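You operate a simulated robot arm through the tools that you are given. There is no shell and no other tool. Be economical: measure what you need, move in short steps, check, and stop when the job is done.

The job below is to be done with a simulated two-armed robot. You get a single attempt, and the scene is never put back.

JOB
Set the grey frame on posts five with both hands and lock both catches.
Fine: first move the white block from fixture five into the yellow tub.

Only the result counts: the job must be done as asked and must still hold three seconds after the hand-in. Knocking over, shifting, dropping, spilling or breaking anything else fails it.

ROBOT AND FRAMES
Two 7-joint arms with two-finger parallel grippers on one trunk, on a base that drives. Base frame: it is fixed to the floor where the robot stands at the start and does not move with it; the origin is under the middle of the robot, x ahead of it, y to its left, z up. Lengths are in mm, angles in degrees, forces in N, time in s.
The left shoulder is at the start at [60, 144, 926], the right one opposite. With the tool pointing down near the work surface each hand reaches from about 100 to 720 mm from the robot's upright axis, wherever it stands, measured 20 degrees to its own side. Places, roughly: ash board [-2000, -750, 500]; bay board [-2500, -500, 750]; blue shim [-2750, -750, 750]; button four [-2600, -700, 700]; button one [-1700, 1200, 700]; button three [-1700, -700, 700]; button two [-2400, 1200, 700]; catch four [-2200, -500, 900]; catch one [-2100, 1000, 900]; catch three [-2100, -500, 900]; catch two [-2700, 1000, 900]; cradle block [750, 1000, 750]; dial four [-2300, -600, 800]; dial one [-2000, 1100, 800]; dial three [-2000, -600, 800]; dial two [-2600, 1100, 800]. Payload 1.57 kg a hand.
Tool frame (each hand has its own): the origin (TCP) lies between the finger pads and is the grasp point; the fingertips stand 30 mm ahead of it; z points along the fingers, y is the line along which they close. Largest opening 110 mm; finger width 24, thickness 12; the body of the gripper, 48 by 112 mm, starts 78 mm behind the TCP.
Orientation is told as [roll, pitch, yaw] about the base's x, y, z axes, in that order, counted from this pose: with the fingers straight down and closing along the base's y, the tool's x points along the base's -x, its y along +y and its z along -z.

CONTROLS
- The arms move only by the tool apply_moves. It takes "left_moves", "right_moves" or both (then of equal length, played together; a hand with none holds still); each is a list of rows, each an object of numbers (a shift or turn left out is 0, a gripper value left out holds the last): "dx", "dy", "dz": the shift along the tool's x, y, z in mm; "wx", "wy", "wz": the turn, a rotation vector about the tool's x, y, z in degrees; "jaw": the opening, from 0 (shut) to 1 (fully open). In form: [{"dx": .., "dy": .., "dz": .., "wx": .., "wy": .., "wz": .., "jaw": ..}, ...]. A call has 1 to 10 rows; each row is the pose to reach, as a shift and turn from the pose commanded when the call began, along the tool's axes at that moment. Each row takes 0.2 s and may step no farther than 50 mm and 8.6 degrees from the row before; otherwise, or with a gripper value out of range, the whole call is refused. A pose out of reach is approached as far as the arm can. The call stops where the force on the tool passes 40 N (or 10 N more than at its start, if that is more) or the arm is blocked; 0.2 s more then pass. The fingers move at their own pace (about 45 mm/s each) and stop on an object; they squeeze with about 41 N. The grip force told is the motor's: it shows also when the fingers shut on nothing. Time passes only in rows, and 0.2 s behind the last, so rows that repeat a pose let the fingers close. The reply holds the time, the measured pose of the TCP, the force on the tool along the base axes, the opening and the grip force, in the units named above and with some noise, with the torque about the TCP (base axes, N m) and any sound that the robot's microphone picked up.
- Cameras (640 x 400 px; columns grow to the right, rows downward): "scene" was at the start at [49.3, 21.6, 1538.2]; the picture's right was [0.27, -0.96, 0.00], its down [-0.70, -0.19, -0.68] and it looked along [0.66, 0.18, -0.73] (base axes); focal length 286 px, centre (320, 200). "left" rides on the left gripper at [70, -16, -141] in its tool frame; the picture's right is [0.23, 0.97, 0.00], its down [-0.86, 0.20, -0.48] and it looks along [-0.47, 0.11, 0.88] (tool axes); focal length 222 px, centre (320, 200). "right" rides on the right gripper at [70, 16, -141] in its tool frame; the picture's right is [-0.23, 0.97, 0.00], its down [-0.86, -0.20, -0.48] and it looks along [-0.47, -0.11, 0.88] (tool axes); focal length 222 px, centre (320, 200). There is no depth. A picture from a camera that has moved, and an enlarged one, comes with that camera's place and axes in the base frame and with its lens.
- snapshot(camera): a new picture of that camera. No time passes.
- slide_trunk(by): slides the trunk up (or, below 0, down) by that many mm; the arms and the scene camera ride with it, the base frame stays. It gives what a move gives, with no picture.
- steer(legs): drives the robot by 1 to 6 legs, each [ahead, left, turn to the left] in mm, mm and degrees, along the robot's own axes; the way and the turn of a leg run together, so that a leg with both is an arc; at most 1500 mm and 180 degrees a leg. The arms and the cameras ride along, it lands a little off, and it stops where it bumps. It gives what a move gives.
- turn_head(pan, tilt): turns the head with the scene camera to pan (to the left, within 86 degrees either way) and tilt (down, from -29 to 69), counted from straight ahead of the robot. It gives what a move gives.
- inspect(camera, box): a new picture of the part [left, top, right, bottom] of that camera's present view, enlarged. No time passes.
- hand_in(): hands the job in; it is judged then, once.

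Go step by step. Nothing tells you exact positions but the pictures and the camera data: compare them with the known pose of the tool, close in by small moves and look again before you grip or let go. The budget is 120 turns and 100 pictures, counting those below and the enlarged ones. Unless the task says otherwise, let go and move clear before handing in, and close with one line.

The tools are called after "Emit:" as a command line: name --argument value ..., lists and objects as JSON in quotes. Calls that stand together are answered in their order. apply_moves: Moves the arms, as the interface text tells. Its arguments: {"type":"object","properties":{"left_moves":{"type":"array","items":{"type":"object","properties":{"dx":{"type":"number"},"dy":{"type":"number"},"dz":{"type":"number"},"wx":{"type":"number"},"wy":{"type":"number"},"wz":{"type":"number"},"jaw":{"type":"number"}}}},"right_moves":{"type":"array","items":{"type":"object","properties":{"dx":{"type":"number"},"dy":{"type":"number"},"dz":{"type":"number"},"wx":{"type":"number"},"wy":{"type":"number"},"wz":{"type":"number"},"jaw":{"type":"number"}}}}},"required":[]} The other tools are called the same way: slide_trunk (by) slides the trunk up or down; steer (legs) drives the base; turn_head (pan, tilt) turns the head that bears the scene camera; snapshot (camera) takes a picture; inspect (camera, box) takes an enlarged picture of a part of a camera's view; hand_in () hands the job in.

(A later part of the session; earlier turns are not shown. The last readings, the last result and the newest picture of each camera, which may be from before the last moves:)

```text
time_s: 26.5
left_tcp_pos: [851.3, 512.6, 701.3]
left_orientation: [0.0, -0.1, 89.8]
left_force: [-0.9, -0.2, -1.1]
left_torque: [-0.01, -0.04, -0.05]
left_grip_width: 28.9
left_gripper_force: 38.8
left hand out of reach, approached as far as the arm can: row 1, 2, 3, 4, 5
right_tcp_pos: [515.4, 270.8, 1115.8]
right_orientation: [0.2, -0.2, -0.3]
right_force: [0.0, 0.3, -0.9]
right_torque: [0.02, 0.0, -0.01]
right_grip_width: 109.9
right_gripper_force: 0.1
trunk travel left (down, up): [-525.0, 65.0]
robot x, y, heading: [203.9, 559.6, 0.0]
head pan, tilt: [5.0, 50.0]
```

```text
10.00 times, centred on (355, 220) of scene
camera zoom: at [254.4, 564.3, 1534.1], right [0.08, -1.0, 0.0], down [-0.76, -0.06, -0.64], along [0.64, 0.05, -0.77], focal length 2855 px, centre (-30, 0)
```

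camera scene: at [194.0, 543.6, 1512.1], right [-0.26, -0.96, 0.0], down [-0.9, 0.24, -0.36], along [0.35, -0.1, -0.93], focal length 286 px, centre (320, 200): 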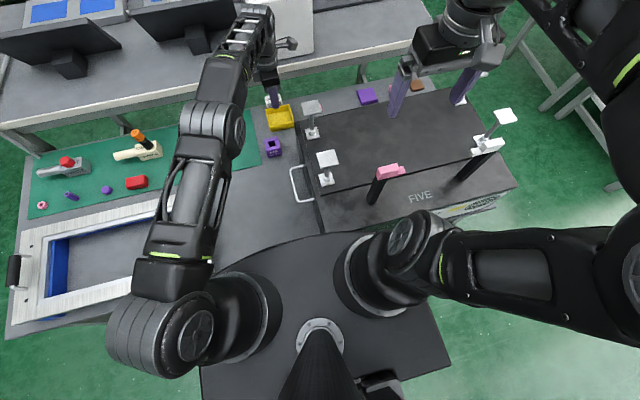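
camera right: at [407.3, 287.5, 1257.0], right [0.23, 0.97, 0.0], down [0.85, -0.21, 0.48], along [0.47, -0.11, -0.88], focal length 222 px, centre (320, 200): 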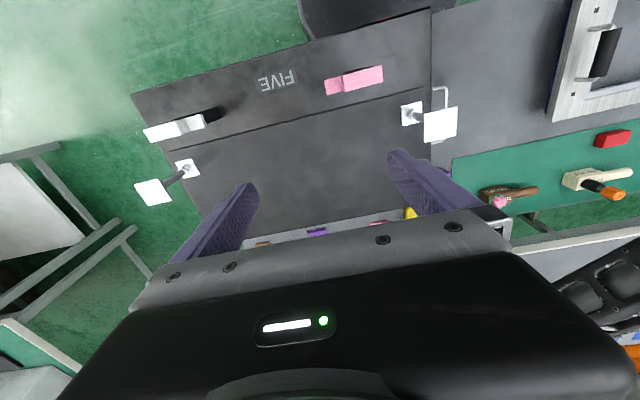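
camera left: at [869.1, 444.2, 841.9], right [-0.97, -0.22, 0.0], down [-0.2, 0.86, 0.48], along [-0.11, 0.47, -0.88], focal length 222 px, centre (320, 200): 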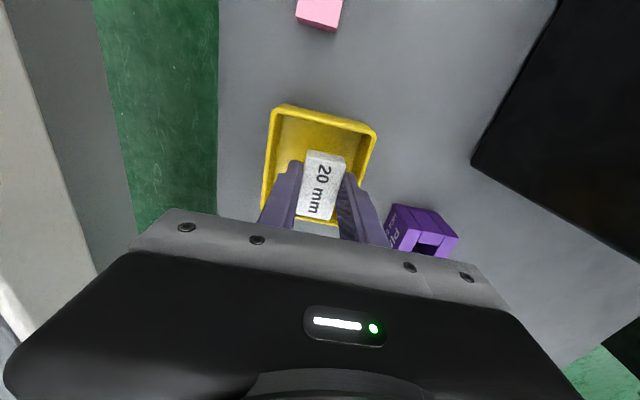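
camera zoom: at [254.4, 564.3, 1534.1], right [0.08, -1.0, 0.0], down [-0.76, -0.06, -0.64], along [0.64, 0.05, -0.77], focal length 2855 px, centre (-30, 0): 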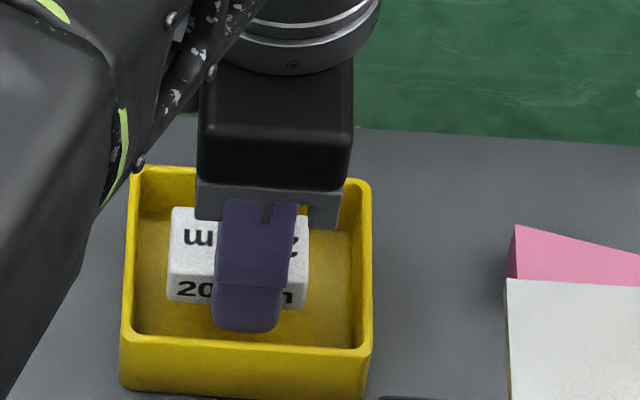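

The block is inside the tub walls. I lower gently until contact or 10 mm more, then open slightly.

Emit:
apply_moves --left_moves '[{"dz": 3}, {"dz": 6}, {"dz": 9}, {"dz": 9}]'

Emit:
inspect --camera "scene" --box '[330, 200, 380, 240]'

```text
time_s: 27.5
left_tcp_pos: [849.7, 512.6, 693.4]
left_orientation: [0.0, 0.0, 89.8]
left_force: [-1.2, 0.5, -0.7]
left_torque: [0.01, -0.04, 0.0]
left_grip_width: 29.1
left_gripper_force: 39.2
right_tcp_pos: [516.1, 269.9, 1116.0]
right_orientation: [0.3, -0.3, -0.3]
right_force: [-0.1, 0.3, 0.1]
right_torque: [0.03, 0.01, -0.01]
right_grip_width: 109.9
right_gripper_force: 0.1
trunk travel left (down, up): [-525.0, 65.0]
robot x, y, heading: [206.8, 559.8, -0.1]
head pan, tilt: [5.0, 50.0]
```

```text
10.00 times, centred on (355, 220) of scene
camera zoom: at [254.6, 564.5, 1534.0], right [0.08, -1.0, 0.0], down [-0.76, -0.06, -0.64], along [0.64, 0.05, -0.77], focal length 2855 px, centre (-30, 0)
```

zoom: 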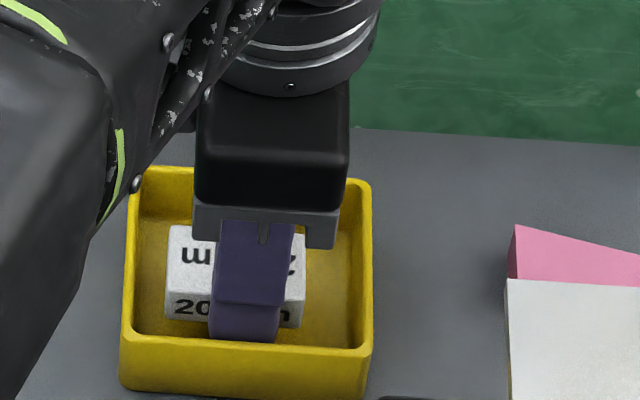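

The near finger is close to the tub's front wall. I tilt the hand 6° to gain reach and shift 8 mm further in before releasing.

Emit:
apply_moves --left_moves '[{"dz": -8}, {"dz": -8, "wx": 6, "dy": -4}, {"dz": -8, "wx": 6, "dy": -9, "dx": 3}, {"dz": 0, "wx": 6, "dy": -9, "dx": 3}, {"dz": 0, "wx": 6, "dy": -9, "dx": 3}]'

Emit:
inspect --camera "scene" --box '[330, 200, 380, 240]'

```text
time_s: 28.7
left_tcp_pos: [867.1, 506.4, 691.0]
left_orientation: [-6.0, -0.1, 89.7]
left_force: [-0.1, -0.1, -0.3]
left_torque: [0.0, -0.02, 0.04]
left_grip_width: 29.0
left_gripper_force: 38.3
left hand out of reach, approached as far as the arm can: row 2, 3, 4, 5
right_tcp_pos: [515.9, 270.6, 1115.7]
right_orientation: [0.1, -0.2, -0.3]
right_force: [0.5, -0.5, 0.1]
right_torque: [0.02, 0.04, 0.04]
right_grip_width: 110.2
right_gripper_force: 0.0
trunk travel left (down, up): [-525.0, 65.0]
robot x, y, heading: [204.2, 556.7, 0.0]
head pan, tilt: [5.0, 50.0]
```

```text
10.00 times, centred on (355, 220) of scene
camera zoom: at [254.6, 564.5, 1534.0], right [0.08, -1.0, 0.0], down [-0.76, -0.06, -0.64], along [0.64, 0.05, -0.77], focal length 2855 px, centre (-30, 0)
```

zoom: 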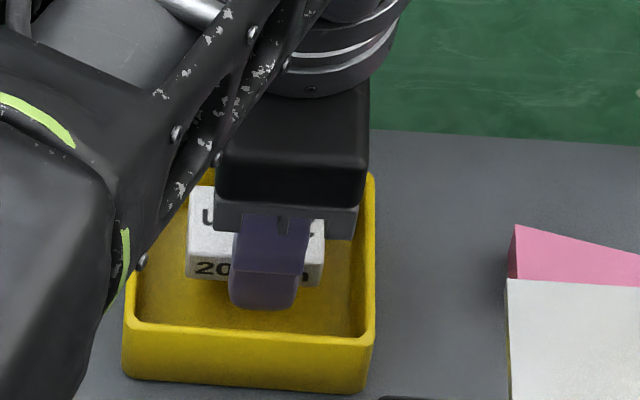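

The far finger seems to have reached the back wall and nudged the tub by a few mm. I back off 9 mm to the tub's middle.

Emit:
apply_moves --left_moves '[{"dy": 5}, {"dy": 9}, {"dy": 9}]'

Emit:
inspect --camera "scene" --box '[330, 200, 380, 240]'

Emit:
snapshot --camera "left"

```text
time_s: 29.5
left_tcp_pos: [865.0, 503.2, 688.4]
left_orientation: [-5.9, 0.0, 89.7]
left_force: [-1.0, 0.1, -1.2]
left_torque: [0.01, 0.02, -0.02]
left_grip_width: 29.0
left_gripper_force: 38.2
left hand out of reach, approached as far as the arm can: row 1, 2, 3
right_tcp_pos: [515.6, 270.8, 1115.6]
right_orientation: [0.2, -0.3, -0.2]
right_force: [0.1, -0.2, -0.1]
right_torque: [-0.01, 0.01, -0.03]
right_grip_width: 110.0
right_gripper_force: 0.0
trunk travel left (down, up): [-525.0, 65.0]
robot x, y, heading: [205.6, 556.2, -0.1]
head pan, tilt: [5.0, 50.0]
```

```text
10.00 times, centred on (355, 220) of scene
camera zoom: at [254.6, 564.5, 1534.0], right [0.08, -1.0, 0.0], down [-0.76, -0.06, -0.64], along [0.64, 0.05, -0.77], focal length 2855 px, centre (-30, 0)
```

zoom: 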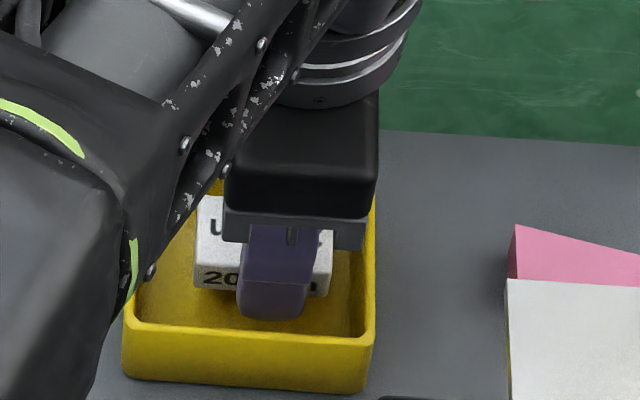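

```text
56 pictures are left
camera left: at [868.5, 434.3, 828.9], right [-0.97, -0.22, -0.1], down [-0.24, 0.86, 0.46], along [-0.02, 0.47, -0.88], focal length 222 px, centre (320, 200)
```

left: 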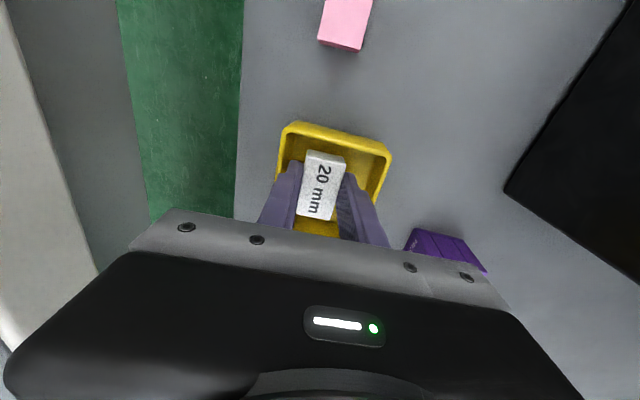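

The commanded pose was still beyond reach, so little happened. I step back another 9 mm.

Emit:
apply_moves --left_moves '[{"dy": 4, "dz": -3}, {"dy": 8, "dz": -3}, {"dy": 8, "dz": -3}]'

Emit:
inspect --camera "scene" --box '[330, 200, 380, 240]'

```text
time_s: 30.3
left_tcp_pos: [864.9, 500.4, 688.6]
left_orientation: [-5.9, -0.1, 89.8]
left_force: [0.5, 0.2, -1.1]
left_torque: [0.02, -0.03, -0.04]
left_grip_width: 28.9
left_gripper_force: 39.1
left hand out of reach, approached as far as the arm can: row 1, 2, 3
right_tcp_pos: [516.9, 270.0, 1116.0]
right_orientation: [0.2, -0.3, -0.4]
right_force: [0.2, -0.4, -0.2]
right_torque: [0.03, 0.0, 0.0]
right_grip_width: 109.9
right_gripper_force: 0.1
trunk travel left (down, up): [-525.0, 65.0]
robot x, y, heading: [204.9, 559.3, -0.1]
head pan, tilt: [5.0, 50.0]
```

```text
10.00 times, centred on (355, 220) of scene
camera zoom: at [254.6, 564.5, 1534.0], right [0.08, -1.0, 0.0], down [-0.76, -0.06, -0.64], along [0.64, 0.05, -0.77], focal length 2855 px, centre (-30, 0)
```

zoom: 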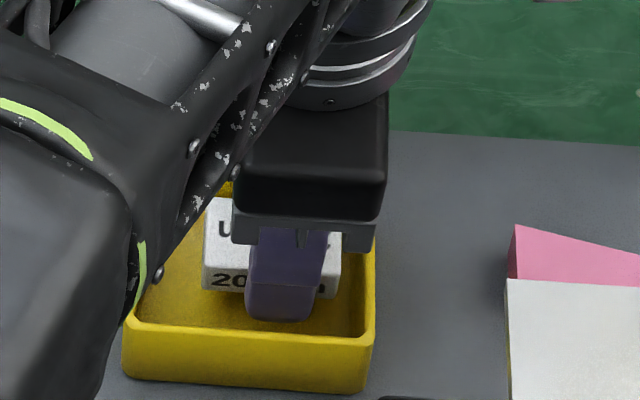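

The block is over the tub floor with room on both sides. I open gently to ~41 mm and look.

Emit:
apply_moves --left_moves '[{"jaw": 0.33}, {"jaw": 0.37}, {"jaw": 0.37}]'

Emit:
snapshot --camera "left"

```text
time_s: 31.1
left_tcp_pos: [864.1, 499.3, 688.9]
left_orientation: [-6.0, 0.0, 89.8]
left_force: [-0.8, -0.4, -0.3]
left_torque: [-0.02, 0.03, -0.02]
left_grip_width: 40.4
left_gripper_force: 0.1
right_tcp_pos: [516.8, 270.0, 1115.4]
right_orientation: [0.2, -0.3, -0.4]
right_force: [0.5, 0.9, 0.0]
right_torque: [0.0, 0.04, 0.0]
right_grip_width: 110.2
right_gripper_force: 0.0
trunk travel left (down, up): [-525.0, 65.0]
robot x, y, heading: [206.1, 553.7, -0.1]
head pan, tilt: [5.0, 50.0]
```

```text
54 pictures are left
camera left: at [867.3, 431.3, 829.8], right [-0.97, -0.22, -0.1], down [-0.24, 0.86, 0.46], along [-0.02, 0.47, -0.88], focal length 222 px, centre (320, 200)
```

left: 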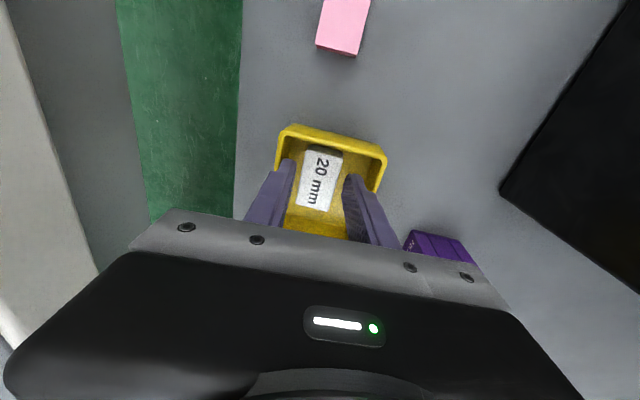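

The block lies flat in the tub. I lift straight out.

Emit:
apply_moves --left_moves '[{"dz": -20}, {"dz": -45}, {"dz": -80}, {"dz": -120}, {"dz": -160}]'

Emit:
inspect --camera "scene" --box '[310, 180, 410, 240]'

```text
time_s: 32.3
left_tcp_pos: [848.9, 499.7, 848.6]
left_orientation: [-6.2, 0.1, 89.8]
left_force: [-0.5, 0.0, 0.2]
left_torque: [-0.01, 0.04, -0.02]
left_grip_width: 40.7
left_gripper_force: 0.1
left hand out of reach, approached as far as the arm can: row 1, 2, 3, 4
right_tcp_pos: [517.1, 270.5, 1115.2]
right_orientation: [0.3, -0.3, -0.3]
right_force: [0.1, 0.2, 0.5]
right_torque: [0.0, 0.01, -0.03]
right_grip_width: 110.0
right_gripper_force: 0.0
trunk travel left (down, up): [-525.0, 65.0]
robot x, y, heading: [204.2, 557.2, -0.1]
head pan, tilt: [5.0, 50.0]
```

```text
6.40 times, centred on (360, 210) of scene
camera zoom: at [254.7, 565.0, 1533.8], right [0.08, -1.0, 0.0], down [-0.76, -0.06, -0.64], along [0.64, 0.05, -0.77], focal length 1827 px, centre (64, 136)
```

zoom: 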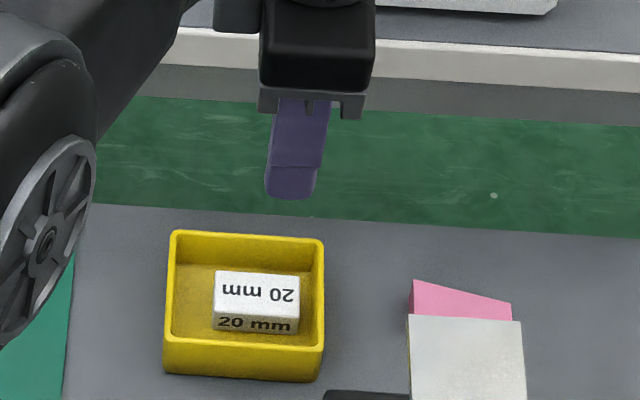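

Block done. Now I raise and straighten the left hand, then turn it back.

Emit:
apply_moves --left_moves '[{"dz": -40}, {"dz": -80, "wx": -3}, {"dz": -110, "wx": -6, "dy": 20}, {"dz": -140, "wx": -6, "dy": 50}, {"dz": -170, "wx": -6, "dy": 90}, {"dz": -190, "wx": -6, "dy": 130}]'

Emit:
apply_moves --left_moves '[{"wz": 8.5}, {"wz": 17}, {"wz": 25.5}, {"wz": 34}, {"wz": 42.5}, {"wz": 51}, {"wz": 59.5}, {"wz": 68}, {"wz": 76.5}, {"wz": 85}]'

Emit:
apply_moves --left_moves '[{"wz": 5, "jaw": 1}, {"wz": 5, "jaw": 1}]'

```text
time_s: 33.7
left_tcp_pos: [696.8, 500.1, 1024.2]
left_orientation: [0.0, 0.0, 89.7]
left_force: [0.0, 0.3, 0.8]
left_torque: [0.03, 0.0, -0.01]
left_grip_width: 40.7
left_gripper_force: 0.1
right_tcp_pos: [514.4, 271.1, 1115.1]
right_orientation: [0.1, -0.3, -0.3]
right_force: [-0.2, -0.5, 0.5]
right_torque: [-0.03, 0.01, -0.01]
right_grip_width: 110.1
right_gripper_force: 0.1
trunk travel left (down, up): [-525.0, 65.0]
robot x, y, heading: [204.9, 558.8, -0.3]
head pan, tilt: [5.0, 50.0]
```

```text
time_s: 35.9
left_tcp_pos: [698.8, 501.0, 1022.5]
left_orientation: [0.0, 0.0, 4.6]
left_force: [-0.7, 0.8, -0.8]
left_torque: [-0.02, 0.03, -0.01]
left_grip_width: 40.8
left_gripper_force: 0.1
right_tcp_pos: [516.2, 270.6, 1116.5]
right_orientation: [0.2, -0.3, -0.2]
right_force: [0.3, 0.2, 0.7]
right_torque: [0.03, -0.01, 0.01]
right_grip_width: 109.9
right_gripper_force: 0.1
trunk travel left (down, up): [-525.0, 65.0]
robot x, y, heading: [205.6, 559.9, -0.2]
head pan, tilt: [5.0, 50.0]
```

```text
time_s: 36.5
left_tcp_pos: [698.6, 500.9, 1022.8]
left_orientation: [-0.1, 0.0, -0.3]
left_force: [-0.6, 0.3, 0.7]
left_torque: [0.02, -0.03, 0.0]
left_grip_width: 92.8
left_gripper_force: 0.1
right_tcp_pos: [515.8, 269.3, 1115.3]
right_orientation: [0.2, -0.3, -0.3]
right_force: [0.3, 0.1, 1.1]
right_torque: [-0.03, 0.01, 0.01]
right_grip_width: 109.9
right_gripper_force: 0.0
trunk travel left (down, up): [-525.0, 65.0]
robot x, y, heading: [206.6, 554.2, -0.3]
head pan, tilt: [5.0, 50.0]
```

Now I back out from under the table and drive left to stand square in front of the frame.

Emit:
steer --legs '[[-205, 0, 0], [0, 495, 0]]'

Emit:
turn_head --pan 0 --tilt 55

Emit:
snapshot --camera "scene"

Emit:
snapshot --camera "right"

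Emit:
snapshot --camera "left"

```text
time_s: 40.6
left_tcp_pos: [497.9, 995.9, 1021.8]
left_orientation: [0.0, 0.0, -0.6]
left_force: [0.5, -0.4, 0.3]
left_torque: [0.01, 0.01, -0.01]
left_grip_width: 109.7
left_gripper_force: 0.0
right_tcp_pos: [315.5, 767.3, 1115.6]
right_orientation: [0.3, -0.3, -0.6]
right_force: [-0.2, 0.1, 0.1]
right_torque: [-0.03, 0.02, 0.03]
right_grip_width: 110.1
right_gripper_force: 0.1
trunk travel left (down, up): [-525.0, 65.0]
robot x, y, heading: [6.4, 1054.8, -0.2]
head pan, tilt: [5.0, 50.0]
```

```text
time_s: 41.3
left_tcp_pos: [497.0, 996.4, 1022.8]
left_orientation: [0.0, -0.1, -0.5]
left_force: [0.0, 0.2, 0.4]
left_torque: [0.01, -0.01, 0.01]
left_grip_width: 110.1
left_gripper_force: 0.1
right_tcp_pos: [313.0, 766.5, 1115.3]
right_orientation: [0.2, -0.4, -0.6]
right_force: [-0.3, -0.3, 0.0]
right_torque: [0.0, -0.01, 0.0]
right_grip_width: 109.9
right_gripper_force: 0.0
trunk travel left (down, up): [-525.0, 65.0]
robot x, y, heading: [5.9, 1055.2, -0.3]
head pan, tilt: [0.0, 55.0]
```

```text
52 pictures are left
camera scene: at [48.8, 1055.5, 1527.5], right [-0.01, -1.0, 0.0], down [-0.82, 0.01, -0.57], along [0.57, -0.01, -0.82], focal length 286 px, centre (320, 200)
```

scene: 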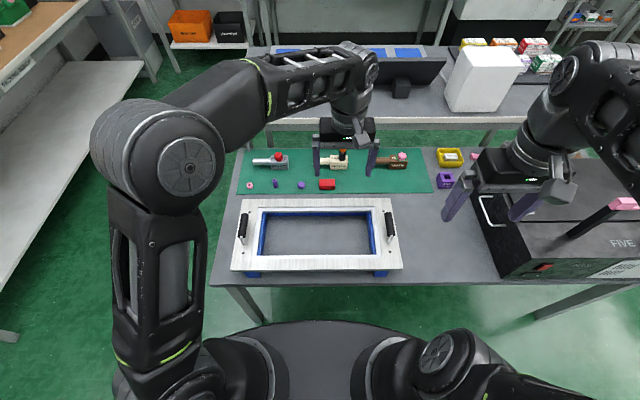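

```text
51 pictures are left
camera right: at [242.7, 784.0, 1257.0], right [0.24, 0.97, 0.0], down [0.85, -0.21, 0.48], along [0.47, -0.11, -0.88], focal length 222 px, centre (320, 200)
```

right: 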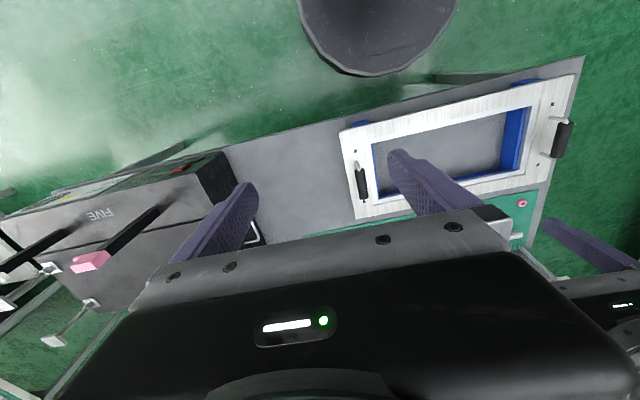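

```text
50 pictures are left
camera left: at [429.2, 981.4, 1162.9], right [-0.22, 0.98, 0.0], down [0.86, 0.19, 0.48], along [0.47, 0.1, -0.88], focal length 222 px, centre (320, 200)
```

left: 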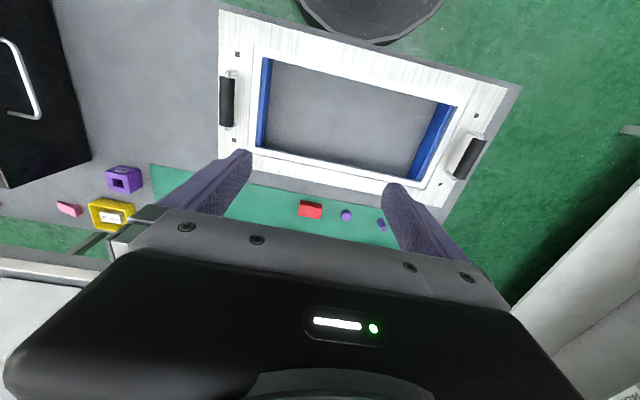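

The frame lies squarely in front with handles left and right. I zoom in on it from both cameras to fix the handle positions.

Emit:
inspect --camera "scene" --box '[225, 185, 415, 285]'

Emit:
inspect --camera "left" --box '[210, 0, 530, 200]'

```text
3.37 times, centred on (320, 235) of scene
camera zoom: at [48.8, 1055.5, 1527.5], right [-0.01, -1.0, 0.0], down [-0.82, 0.01, -0.57], along [0.57, -0.01, -0.82], focal length 962 px, centre (320, 82)
```

zoom: 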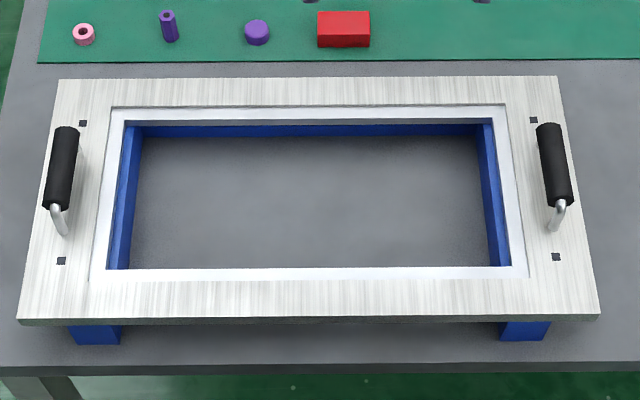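

```text
2.00 times, centred on (370, 100) of left
camera zoom: at [429.2, 981.4, 1162.9], right [-0.22, 0.98, 0.0], down [0.86, 0.19, 0.48], along [0.47, 0.1, -0.88], focal length 444 px, centre (220, 400)
```

zoom: 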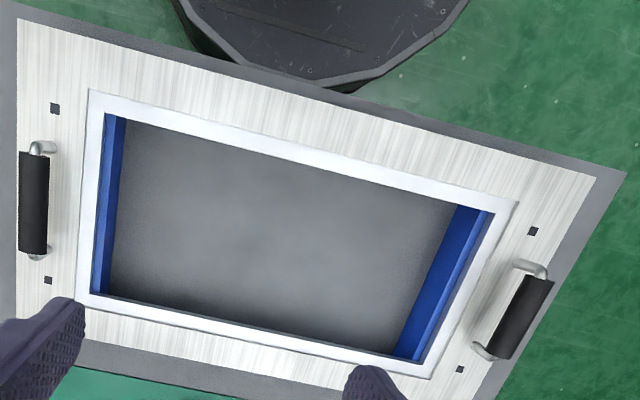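

Handles: right bar at about (497, 833, 752), left bar (497, 1290, 752); frame holes x 424/575, y 834/1291, top z 705. I bring both open hands above them.

Emit:
apply_moves --left_moves '[{"dy": 37}, {"dy": 74}, {"dy": 111}, {"dy": 148}, {"dy": 185}, {"dy": 222, "dz": 40}, {"dy": 259, "dz": 80}, {"dy": 294, "dz": 110}, {"dy": 294, "dz": 150}, {"dy": 294, "dz": 190}]' --right_moves '[{"dx": -30, "dy": 10, "dz": 20, "jaw": 1}, {"dx": -60, "dy": 20, "dz": 50}, {"dx": -90, "dy": 30, "dz": 80}, {"dx": -120, "dy": 40, "dz": 110}, {"dx": -150, "dy": 50, "dz": 140}, {"dx": -170, "dy": 60, "dz": 180}, {"dx": -184, "dy": 66, "dz": 215}, {"dx": -184, "dy": 66, "dz": 250}, {"dx": -184, "dy": 66, "dz": 280}, {"dx": -184, "dy": 66, "dz": 295}]'

Emit:
snapshot --camera "right"

Emit:
snapshot --camera "left"

```text
refused: row 6 steps farther than a row can; nothing moved
```

```text
47 pictures are left
camera right: at [242.7, 784.0, 1257.0], right [0.24, 0.97, 0.0], down [0.85, -0.21, 0.48], along [0.47, -0.11, -0.88], focal length 222 px, centre (320, 200)
```

right: 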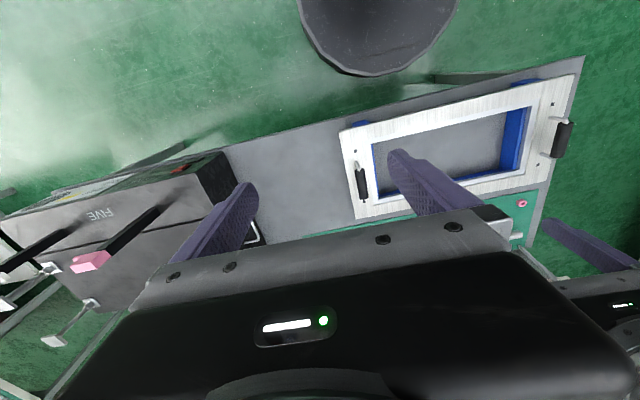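

```text
46 pictures are left
camera left: at [429.2, 981.4, 1162.9], right [-0.22, 0.98, 0.0], down [0.86, 0.19, 0.48], along [0.47, 0.1, -0.88], focal length 222 px, centre (320, 200)
```

left: 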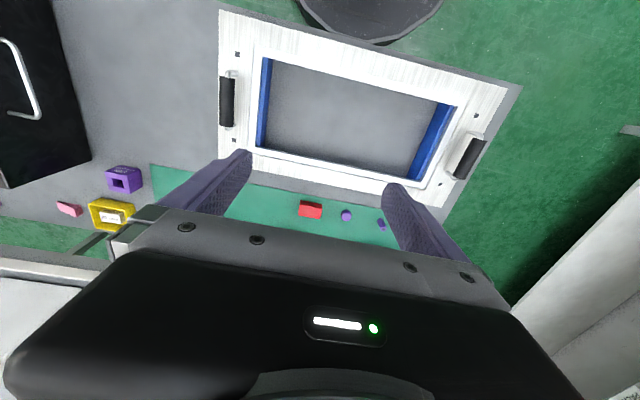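

One row was a touch too long; I replay with smaller steps.

Emit:
apply_moves --left_moves '[{"dy": 37}, {"dy": 74}, {"dy": 111}, {"dy": 148}, {"dy": 185}, {"dy": 222}, {"dy": 259, "dz": 20}, {"dy": 294, "dz": 50}, {"dy": 294, "dz": 95}, {"dy": 294, "dz": 140}]' --right_moves '[{"dx": -30, "dy": 10, "dz": 20, "jaw": 1}, {"dx": -60, "dy": 20, "dz": 50}, {"dx": -90, "dy": 30, "dz": 80}, {"dx": -120, "dy": 40, "dz": 110}, {"dx": -150, "dy": 50, "dz": 140}, {"dx": -170, "dy": 60, "dz": 170}, {"dx": -184, "dy": 66, "dz": 200}, {"dx": -184, "dy": 66, "dz": 220}, {"dx": -184, "dy": 66, "dz": 230}, {"dx": -184, "dy": 66, "dz": 240}]'

```text
time_s: 43.5
left_tcp_pos: [500.5, 1290.9, 882.6]
left_orientation: [0.0, 0.0, -0.6]
left_force: [0.2, 0.0, -0.2]
left_torque: [0.0, 0.01, -0.01]
left_grip_width: 110.3
left_gripper_force: 0.1
right_tcp_pos: [499.2, 831.9, 876.9]
right_orientation: [0.1, -0.2, -0.6]
right_force: [0.0, 0.1, 0.6]
right_torque: [0.03, 0.03, -0.01]
right_grip_width: 110.0
right_gripper_force: 0.1
trunk travel left (down, up): [-525.0, 65.0]
robot x, y, heading: [3.1, 1055.2, -0.3]
head pan, tilt: [0.0, 55.0]
```

Emit:
snapshot --camera "right"

Emit:
snapshot --camera "left"

```text
45 pictures are left
camera right: at [429.3, 849.4, 1017.9], right [0.24, 0.97, 0.0], down [0.85, -0.21, 0.48], along [0.47, -0.11, -0.88], focal length 222 px, centre (320, 200)
```

right: 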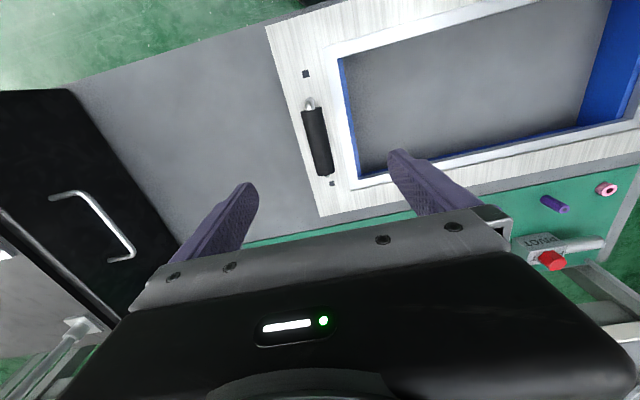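

```text
44 pictures are left
camera left: at [432.6, 1276.8, 1022.1], right [-0.22, 0.98, 0.0], down [0.86, 0.19, 0.48], along [0.47, 0.1, -0.88], focal length 222 px, centre (320, 200)
```

left: 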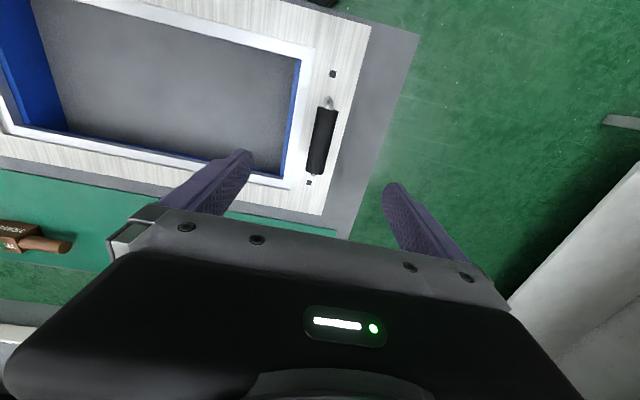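

Both hands are centred on the bars. I descend to the bars with fingers open.

Emit:
apply_moves --left_moves '[{"dx": 4, "dy": 1, "dz": 35}, {"dx": 4, "dy": 1, "dz": 70}, {"dx": 4, "dy": 1, "dz": 100}, {"dx": 4, "dy": 1, "dz": 120}, {"dx": 4, "dy": 1, "dz": 130}, {"dx": 4, "dy": 1, "dz": 130}]' --right_moves '[{"dx": 4, "dz": 35}, {"dx": 4, "dz": 70}, {"dx": 4, "dz": 100}, {"dx": 4, "dz": 115}, {"dx": 4, "dz": 125}, {"dx": 4, "dz": 125}]'

Emit:
snapshot --camera "right"

Emit:
inspect --camera "scene" --box '[210, 180, 430, 300]'

```text
time_s: 44.9
left_tcp_pos: [495.5, 1291.7, 752.6]
left_orientation: [0.0, -0.1, -0.6]
left_force: [1.0, -0.4, 0.5]
left_torque: [0.01, 0.0, -0.02]
left_grip_width: 110.2
left_gripper_force: 0.0
right_tcp_pos: [497.0, 831.4, 750.3]
right_orientation: [0.2, -0.4, -0.6]
right_force: [0.2, 0.5, 0.0]
right_torque: [0.0, 0.01, 0.0]
right_grip_width: 110.0
right_gripper_force: 0.0
trunk travel left (down, up): [-525.0, 65.0]
robot x, y, heading: [3.5, 1056.4, -0.4]
head pan, tilt: [0.0, 55.0]
```

```text
43 pictures are left
camera right: at [425.2, 849.3, 892.7], right [0.24, 0.97, 0.0], down [0.85, -0.21, 0.48], along [0.47, -0.11, -0.88], focal length 222 px, centre (320, 200)
```

right: 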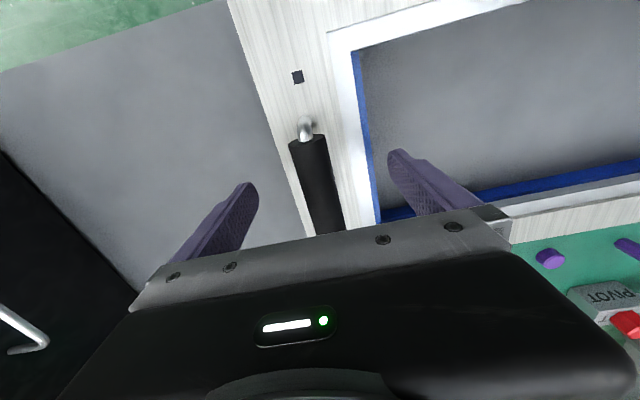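

```text
2.91 times, centred on (320, 240) of scene
camera zoom: at [48.8, 1055.6, 1527.5], right [-0.01, -1.0, 0.0], down [-0.82, 0.01, -0.57], along [0.57, -0.01, -0.82], focal length 830 px, centre (320, 84)
```

zoom: 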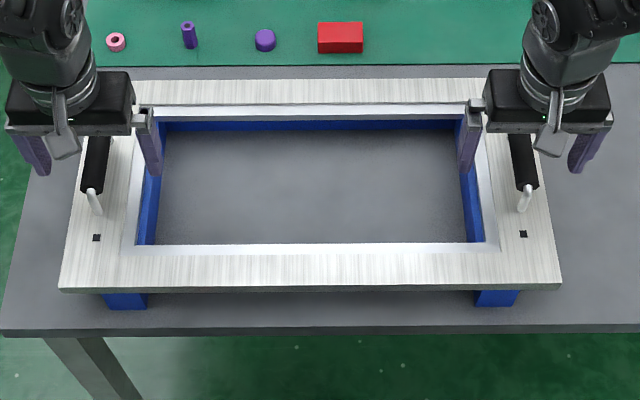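

The fingers straddle both bars. I close both grippers together.

Emit:
apply_moves --left_moves '[{"jaw": 0.4}, {"jaw": 0.2}, {"jaw": 0}, {"jaw": 0}, {"jaw": 0}, {"jaw": 0}]' --right_moves '[{"jaw": 0.4}, {"jaw": 0.2}, {"jaw": 0}, {"jaw": 0}, {"jaw": 0}, {"jaw": 0}]'

Emit:
inspect --camera "scene" --box '[210, 180, 430, 300]'

```text
time_s: 46.3
left_tcp_pos: [497.0, 1292.2, 753.9]
left_orientation: [0.0, 0.0, -0.3]
left_force: [-0.4, 1.8, -0.5]
left_torque: [0.04, -0.02, 0.32]
left_grip_width: 25.0
left_gripper_force: 21.0
right_tcp_pos: [496.0, 831.9, 751.5]
right_orientation: [0.1, -0.3, -0.6]
right_force: [-0.5, -0.4, 1.3]
right_torque: [0.06, -0.02, 0.33]
right_grip_width: 24.6
right_gripper_force: 20.9
trunk travel left (down, up): [-525.0, 65.0]
robot x, y, heading: [1.4, 1055.7, -0.3]
head pan, tilt: [0.0, 55.0]
```

```text
2.91 times, centred on (320, 240) of scene
camera zoom: at [48.8, 1055.7, 1527.5], right [-0.01, -1.0, 0.0], down [-0.82, 0.01, -0.57], along [0.57, -0.01, -0.82], focal length 830 px, centre (320, 84)
```

zoom: 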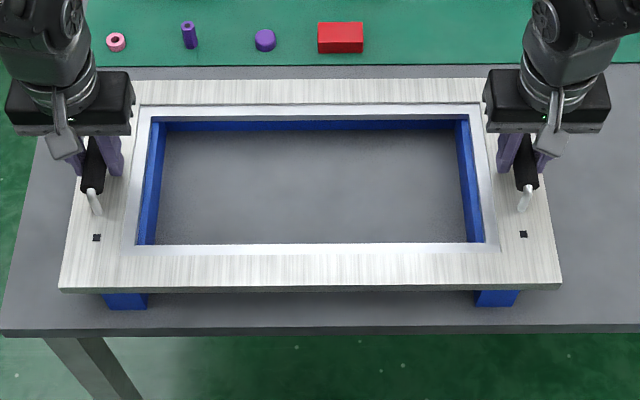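

Both bars are held at 25 mm. I lift both hands together slowly.

Emit:
apply_moves --left_moves '[{"dz": 0}, {"dz": -5}, {"dz": -10}, {"dz": -20}, {"dz": -35}, {"dz": -50}]' --right_moves '[{"dz": 0}, {"dz": -5}, {"dz": -10}, {"dz": -20}, {"dz": -35}, {"dz": -50}]'

Emit:
snapshot --camera "scene"

```text
time_s: 47.7
left_tcp_pos: [496.1, 1293.1, 802.7]
left_orientation: [0.0, 0.0, -0.5]
left_force: [2.1, 3.5, -6.0]
left_torque: [-0.02, -0.12, 0.47]
left_grip_width: 24.6
left_gripper_force: 36.4
right_tcp_pos: [496.2, 831.2, 800.4]
right_orientation: [0.1, -0.2, -0.6]
right_force: [-2.3, -2.5, -6.0]
right_torque: [-0.12, 0.12, 0.55]
right_grip_width: 24.6
right_gripper_force: 36.4
trunk travel left (down, up): [-525.0, 65.0]
robot x, y, heading: [1.8, 1056.6, -0.5]
head pan, tilt: [0.0, 55.0]
```

```text
40 pictures are left
camera scene: at [49.3, 1055.6, 1527.4], right [-0.01, -1.0, 0.0], down [-0.82, 0.01, -0.57], along [0.57, -0.01, -0.82], focal length 286 px, centre (320, 200)
```

scene: 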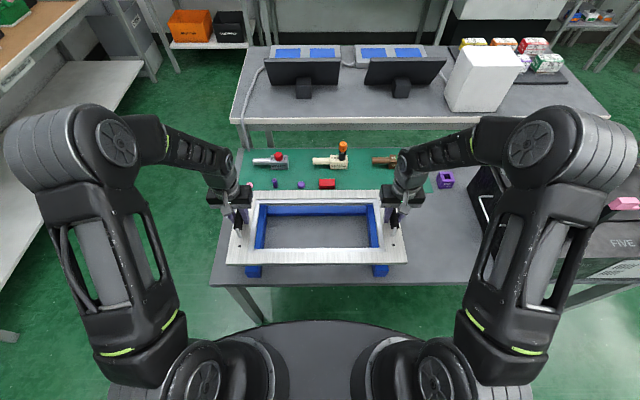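

The frame (≈12 N) is lifted level. I raise it further, with both the arms and the trunk, to pass over the catches.

Emit:
apply_moves --left_moves '[{"dz": -30}, {"dz": -60}, {"dz": -90}, {"dz": -120}, {"dz": -150}, {"dz": -180}, {"dz": -210}]' --right_moves '[{"dz": -30}, {"dz": -60}, {"dz": -90}, {"dz": -120}, {"dz": -150}, {"dz": -180}, {"dz": -210}]'

Emit:
slide_trunk --by 63

Emit:
snapshot --camera "scene"

```text
time_s: 49.3
left_tcp_pos: [494.4, 1291.5, 1013.4]
left_orientation: [0.0, 0.1, -0.5]
left_force: [3.3, 2.5, -6.9]
left_torque: [-0.05, -0.05, 0.6]
left_grip_width: 24.5
left_gripper_force: 36.6
right_tcp_pos: [496.8, 831.1, 1012.1]
right_orientation: [0.2, -0.2, -0.6]
right_force: [-2.0, -2.3, -7.2]
right_torque: [0.0, 0.05, 0.61]
right_grip_width: 24.4
right_gripper_force: 36.2
trunk travel left (down, up): [-525.0, 65.0]
robot x, y, heading: [5.1, 1055.2, -0.4]
head pan, tilt: [0.0, 55.0]
```

```text
time_s: 50.3
left_tcp_pos: [495.9, 1290.7, 1074.0]
left_orientation: [0.0, 0.0, -0.4]
left_force: [3.0, -0.8, -5.8]
left_torque: [-0.01, 0.09, 0.56]
left_grip_width: 24.8
left_gripper_force: 36.4
right_tcp_pos: [496.6, 832.1, 1072.8]
right_orientation: [0.2, -0.2, -0.6]
right_force: [-1.0, -0.4, -6.1]
right_torque: [0.03, -0.06, 0.65]
right_grip_width: 24.5
right_gripper_force: 36.8
trunk travel left (down, up): [-588.0, 2.0]
robot x, y, heading: [4.0, 1056.0, -0.9]
head pan, tilt: [0.0, 55.0]
```

```text
39 pictures are left
camera scene: at [50.3, 1055.6, 1590.4], right [-0.01, -1.0, 0.0], down [-0.82, 0.01, -0.57], along [0.57, -0.01, -0.82], focal length 286 px, centre (320, 200)
```

scene: 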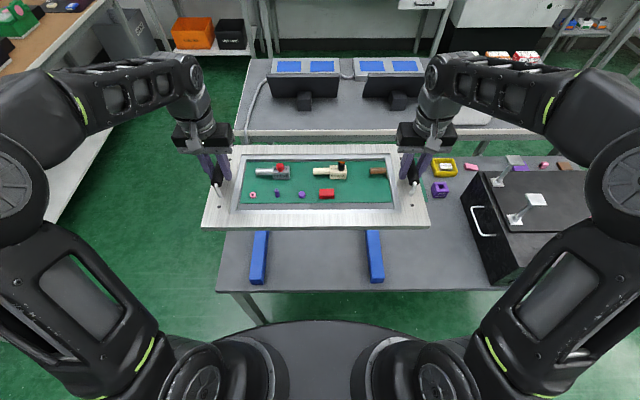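

The frame is clear. I push it 18 mm outward and roll 60 mm ahead so it stays behind the catches, then drive right to the fixture.

Emit:
apply_moves --left_moves '[{"dx": -9}, {"dx": -18}]' --right_moves '[{"dx": -9}, {"dx": -18}]'

Emit:
steer --legs '[[60, 0, 0], [0, -500, 0]]'

Emit:
snapshot --camera "scene"

```text
time_s: 50.9
left_tcp_pos: [514.9, 1290.6, 1075.6]
left_orientation: [0.0, 0.1, -0.6]
left_force: [1.5, -1.5, -7.2]
left_torque: [-0.01, 0.02, 0.44]
left_grip_width: 24.3
left_gripper_force: 36.6
right_tcp_pos: [514.9, 832.1, 1072.9]
right_orientation: [0.3, -0.2, -0.5]
right_force: [-2.1, 0.5, -6.3]
right_torque: [-0.14, 0.0, 0.37]
right_grip_width: 24.4
right_gripper_force: 36.7
trunk travel left (down, up): [-588.0, 2.0]
robot x, y, heading: [5.6, 1055.6, -0.5]
head pan, tilt: [0.0, 55.0]
```

```text
time_s: 54.5
left_tcp_pos: [569.5, 781.3, 1075.2]
left_orientation: [0.1, 0.1, -0.6]
left_force: [2.7, -6.2, -6.0]
left_torque: [0.02, 0.03, 0.56]
left_grip_width: 24.9
left_gripper_force: 36.3
right_tcp_pos: [568.9, 322.1, 1074.0]
right_orientation: [0.3, -0.2, -0.6]
right_force: [-2.3, 4.8, -6.2]
right_torque: [0.12, -0.02, 0.6]
right_grip_width: 24.7
right_gripper_force: 36.3
trunk travel left (down, up): [-588.0, 2.0]
robot x, y, heading: [59.4, 545.4, -0.6]
head pan, tilt: [0.0, 55.0]
```

```text
38 pictures are left
camera scene: at [105.3, 545.4, 1590.5], right [-0.01, -1.0, 0.0], down [-0.82, 0.01, -0.57], along [0.57, -0.01, -0.82], focal length 286 px, centre (320, 200)
```

scene: 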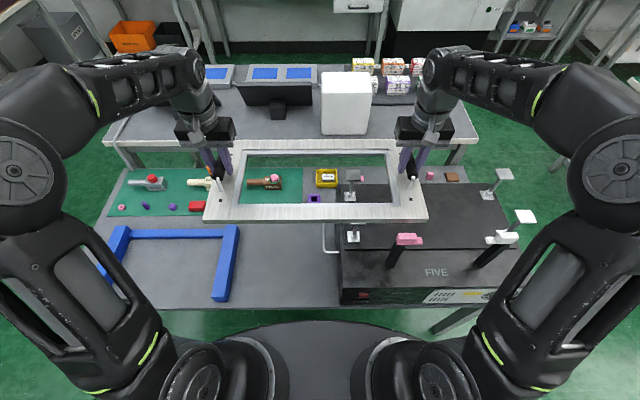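

On course. The frame centre is at y≈552; I drive the remaining ~338 mm right.

Emit:
steer --legs '[[0, -336, 0]]'

Emit:
snapshot --camera "scene"

Emit:
snapshot --camera "right"

Emit:
snapshot --camera "left"

```text
time_s: 56.7
left_tcp_pos: [566.6, 444.6, 1075.2]
left_orientation: [0.0, 0.1, -0.6]
left_force: [3.2, -0.6, -6.1]
left_torque: [0.07, -0.05, 0.59]
left_grip_width: 24.7
left_gripper_force: 36.6
right_tcp_pos: [565.2, -14.0, 1073.5]
right_orientation: [0.3, -0.1, -0.5]
right_force: [-2.1, 0.4, -6.3]
right_torque: [0.03, 0.12, 0.62]
right_grip_width: 24.4
right_gripper_force: 36.7
trunk travel left (down, up): [-588.0, 2.0]
robot x, y, heading: [52.9, 213.0, -0.6]
head pan, tilt: [0.0, 55.0]
```

```text
37 pictures are left
camera scene: at [102.0, 209.2, 1590.5], right [-0.01, -1.0, 0.0], down [-0.82, 0.01, -0.57], along [0.57, -0.01, -0.82], focal length 286 px, centre (320, 200)
```

scene: 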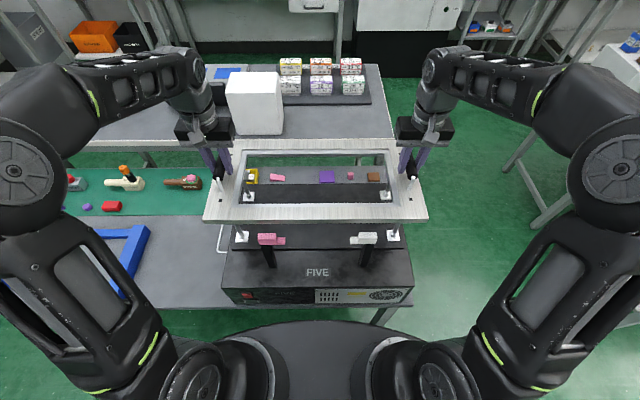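

```text
36 pictures are left
camera right: at [495.2, 2.3, 1214.9], right [0.24, 0.97, 0.01], down [0.85, -0.21, 0.48], along [0.47, -0.11, -0.88], focal length 222 px, centre (320, 200)
```

right: 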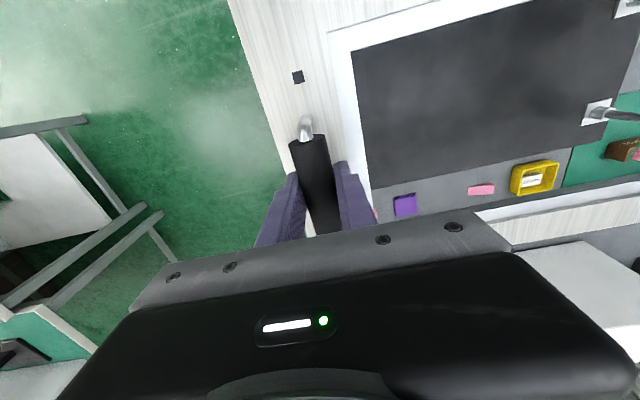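

```text
35 pictures are left
camera left: at [498.7, 430.4, 1215.9], right [-0.22, 0.98, 0.0], down [0.86, 0.19, 0.48], along [0.47, 0.1, -0.88], focal length 222 px, centre (320, 200)
```

left: 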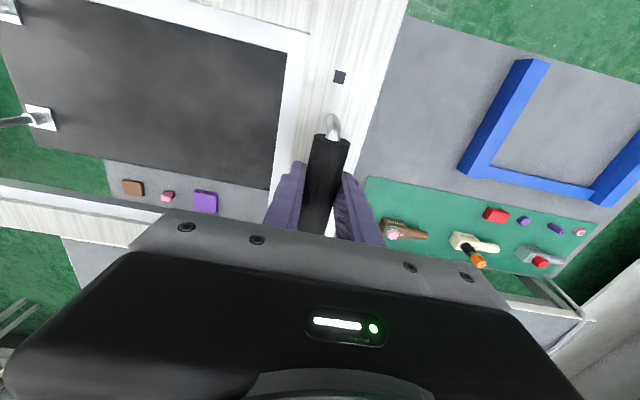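

The frame hovers over the fixture. I shift 20 mm ahead, 1 mm right, lower 50 mm, and inspect against the posts and catches.

Emit:
apply_moves --left_moves '[{"dx": -10}, {"dx": -20, "dy": -1}, {"dx": -20, "dy": -1, "dz": 25}, {"dx": -20, "dy": -1, "dz": 50}, {"dx": -20, "dy": -1, "dz": 50}]' --right_moves '[{"dx": -10}, {"dx": -20, "dy": -1}, {"dx": -20, "dy": -1, "dz": 25}, {"dx": -20, "dy": -1, "dz": 50}, {"dx": -20, "dy": -1, "dz": 50}]'

Emit:
inspect --camera "scene" --box '[190, 140, 440, 300]'

```text
time_s: 57.9
left_tcp_pos: [587.2, 446.0, 1024.3]
left_orientation: [0.0, 0.0, -0.6]
left_force: [2.4, -3.7, -5.9]
left_torque: [0.02, -0.04, 0.73]
left_grip_width: 24.8
left_gripper_force: 36.4
right_tcp_pos: [585.4, -15.6, 1024.0]
right_orientation: [0.2, -0.1, -0.5]
right_force: [-3.3, 5.1, -6.4]
right_torque: [0.07, 0.02, 0.74]
right_grip_width: 24.5
right_gripper_force: 36.4
trunk travel left (down, up): [-588.0, 2.0]
robot x, y, heading: [55.8, 210.7, -0.8]
head pan, tilt: [0.0, 55.0]
```

```text
2.50 times, centred on (315, 220) of scene
camera zoom: at [101.6, 210.4, 1590.5], right [-0.01, -1.0, 0.0], down [-0.82, 0.01, -0.57], along [0.57, -0.01, -0.82], focal length 714 px, centre (332, 150)
```

zoom: 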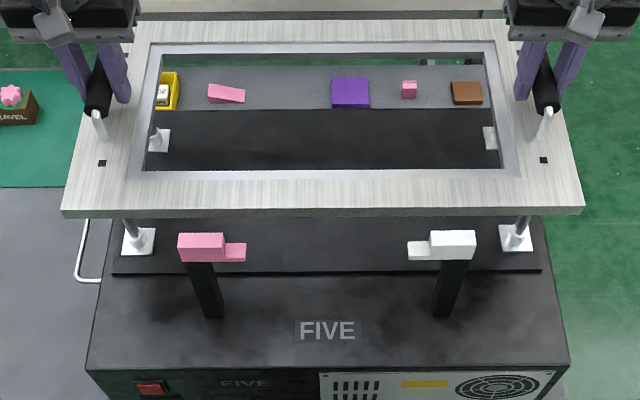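

Frame is about 3–4 mm too far ahead and left of the post centres. I correct and lower 24 mm.

Emit:
apply_moves --left_moves '[{"dx": 3, "dy": -3}, {"dx": 3, "dy": -3, "dz": 8}, {"dx": 3, "dy": -3, "dz": 16}, {"dx": 3, "dy": -3, "dz": 24}, {"dx": 3, "dy": -3, "dz": 24}]' --right_moves '[{"dx": 3, "dy": -3}, {"dx": 3, "dy": -3, "dz": 8}, {"dx": 3, "dy": -3, "dz": 16}, {"dx": 3, "dy": -3, "dz": 24}, {"dx": 3, "dy": -3, "dz": 24}]'

Emit:
inspect --camera "scene" --box '[190, 140, 440, 300]'

```text
time_s: 59.1
left_tcp_pos: [583.4, 440.8, 1001.3]
left_orientation: [0.0, 0.1, -0.5]
left_force: [2.1, -5.3, -6.3]
left_torque: [-0.06, -0.15, 0.58]
left_grip_width: 24.6
left_gripper_force: 36.4
right_tcp_pos: [582.1, -18.3, 999.6]
right_orientation: [0.2, -0.2, -0.6]
right_force: [-3.1, 5.3, -6.7]
right_torque: [-0.02, 0.16, 0.64]
right_grip_width: 24.6
right_gripper_force: 36.3
trunk travel left (down, up): [-588.0, 2.0]
robot x, y, heading: [57.3, 212.4, -0.7]
head pan, tilt: [0.0, 55.0]
```

```text
2.50 times, centred on (315, 220) of scene
camera zoom: at [101.8, 210.3, 1590.5], right [-0.01, -1.0, 0.0], down [-0.82, 0.01, -0.57], along [0.57, -0.01, -0.82], focal length 714 px, centre (332, 150)
```

zoom: 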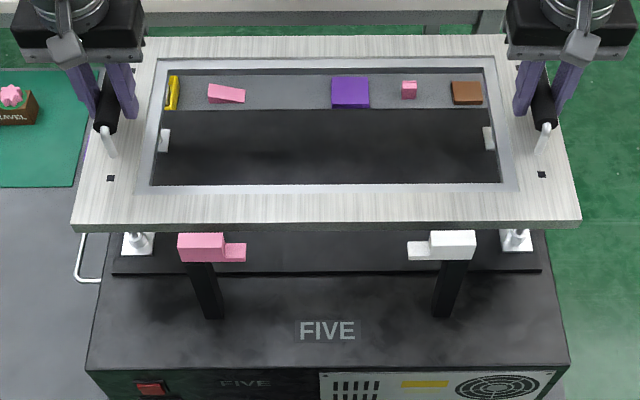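

Aligned: frame holes read (514, 442) and (514, −16), matching the posts. I lower in small steps until contact.

Emit:
apply_moves --left_moves '[{"dz": 3}, {"dz": 6}, {"dz": 8}, {"dz": 10}, {"dz": 11}, {"dz": 12}]' --right_moves '[{"dz": 3}, {"dz": 6}, {"dz": 8}, {"dz": 10}, {"dz": 11}, {"dz": 12}]'

```text
time_s: 60.6
left_tcp_pos: [583.4, 440.9, 994.9]
left_orientation: [0.0, -0.7, -0.3]
left_force: [-4.3, 0.4, 16.9]
left_torque: [-0.03, 1.13, 0.27]
left_grip_width: 24.7
left_gripper_force: 36.5
right_tcp_pos: [583.8, -17.9, 992.9]
right_orientation: [0.2, -1.1, -0.6]
right_force: [-3.6, -1.9, 18.5]
right_torque: [-0.14, 1.13, 0.36]
right_grip_width: 24.5
right_gripper_force: 36.0
trunk travel left (down, up): [-588.0, 2.0]
robot x, y, heading: [58.5, 208.8, -0.7]
head pan, tilt: [0.0, 55.0]
stopped in row 6 (right hand): the force on the tool passed its limit at 41 N (the readings are from after the stop); the commanded pose is now the measured one
```

Contact at TCP z≈994, now pressing. I look at how it sits.

Emit:
inspect --camera "scene" --box '[190, 150, 440, 290]'

Emit:
snapshot --camera "right"

```text
2.56 times, centred on (315, 220) of scene
camera zoom: at [97.0, 210.3, 1590.2], right [-0.01, -1.0, 0.0], down [-0.82, 0.01, -0.58], along [0.58, -0.01, -0.82], focal length 731 px, centre (333, 149)
```

zoom: 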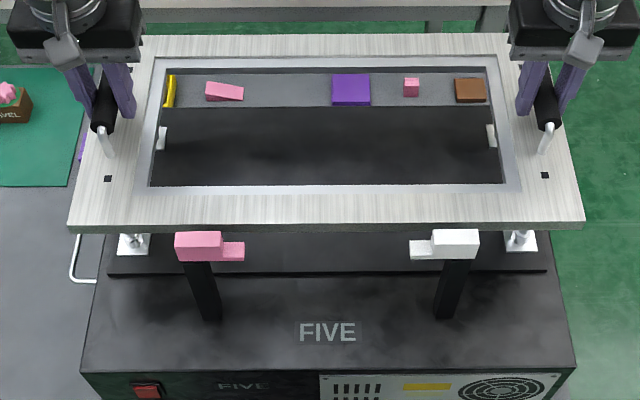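

```text
31 pictures are left
camera right: at [510.7, -0.9, 1134.0], right [0.24, 0.97, 0.01], down [0.84, -0.21, 0.49], along [0.48, -0.11, -0.87], focal length 222 px, centre (320, 200)
```

right: 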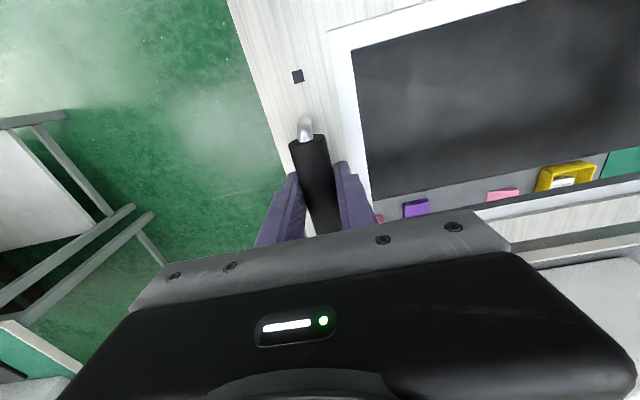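

The frame rests on the posts; the robot is leaning on it. I relax the press by 2 mm and level the hands.

Emit:
apply_moves --left_moves '[{"dz": -1, "wy": 0.4}, {"dz": -2, "wy": 0.7}, {"dz": -2, "wy": 0.7}]' --right_moves '[{"dz": -1, "wy": 0.5}, {"dz": -2, "wy": 1.0}, {"dz": -2, "wy": 1.0}]'

```text
time_s: 61.4
left_tcp_pos: [584.2, 441.9, 995.5]
left_orientation: [0.0, 0.1, -0.5]
left_force: [-2.9, 2.0, 4.4]
left_torque: [0.12, -1.07, 0.5]
left_grip_width: 24.8
left_gripper_force: 36.2
right_tcp_pos: [583.1, -18.3, 994.0]
right_orientation: [0.4, 0.1, -0.6]
right_force: [-6.9, -2.2, 11.5]
right_torque: [0.21, -1.03, 0.56]
right_grip_width: 24.2
right_gripper_force: 36.5
trunk travel left (down, up): [-588.0, 2.0]
robot x, y, heading: [58.2, 211.8, -0.4]
head pan, tilt: [0.0, 55.0]
```

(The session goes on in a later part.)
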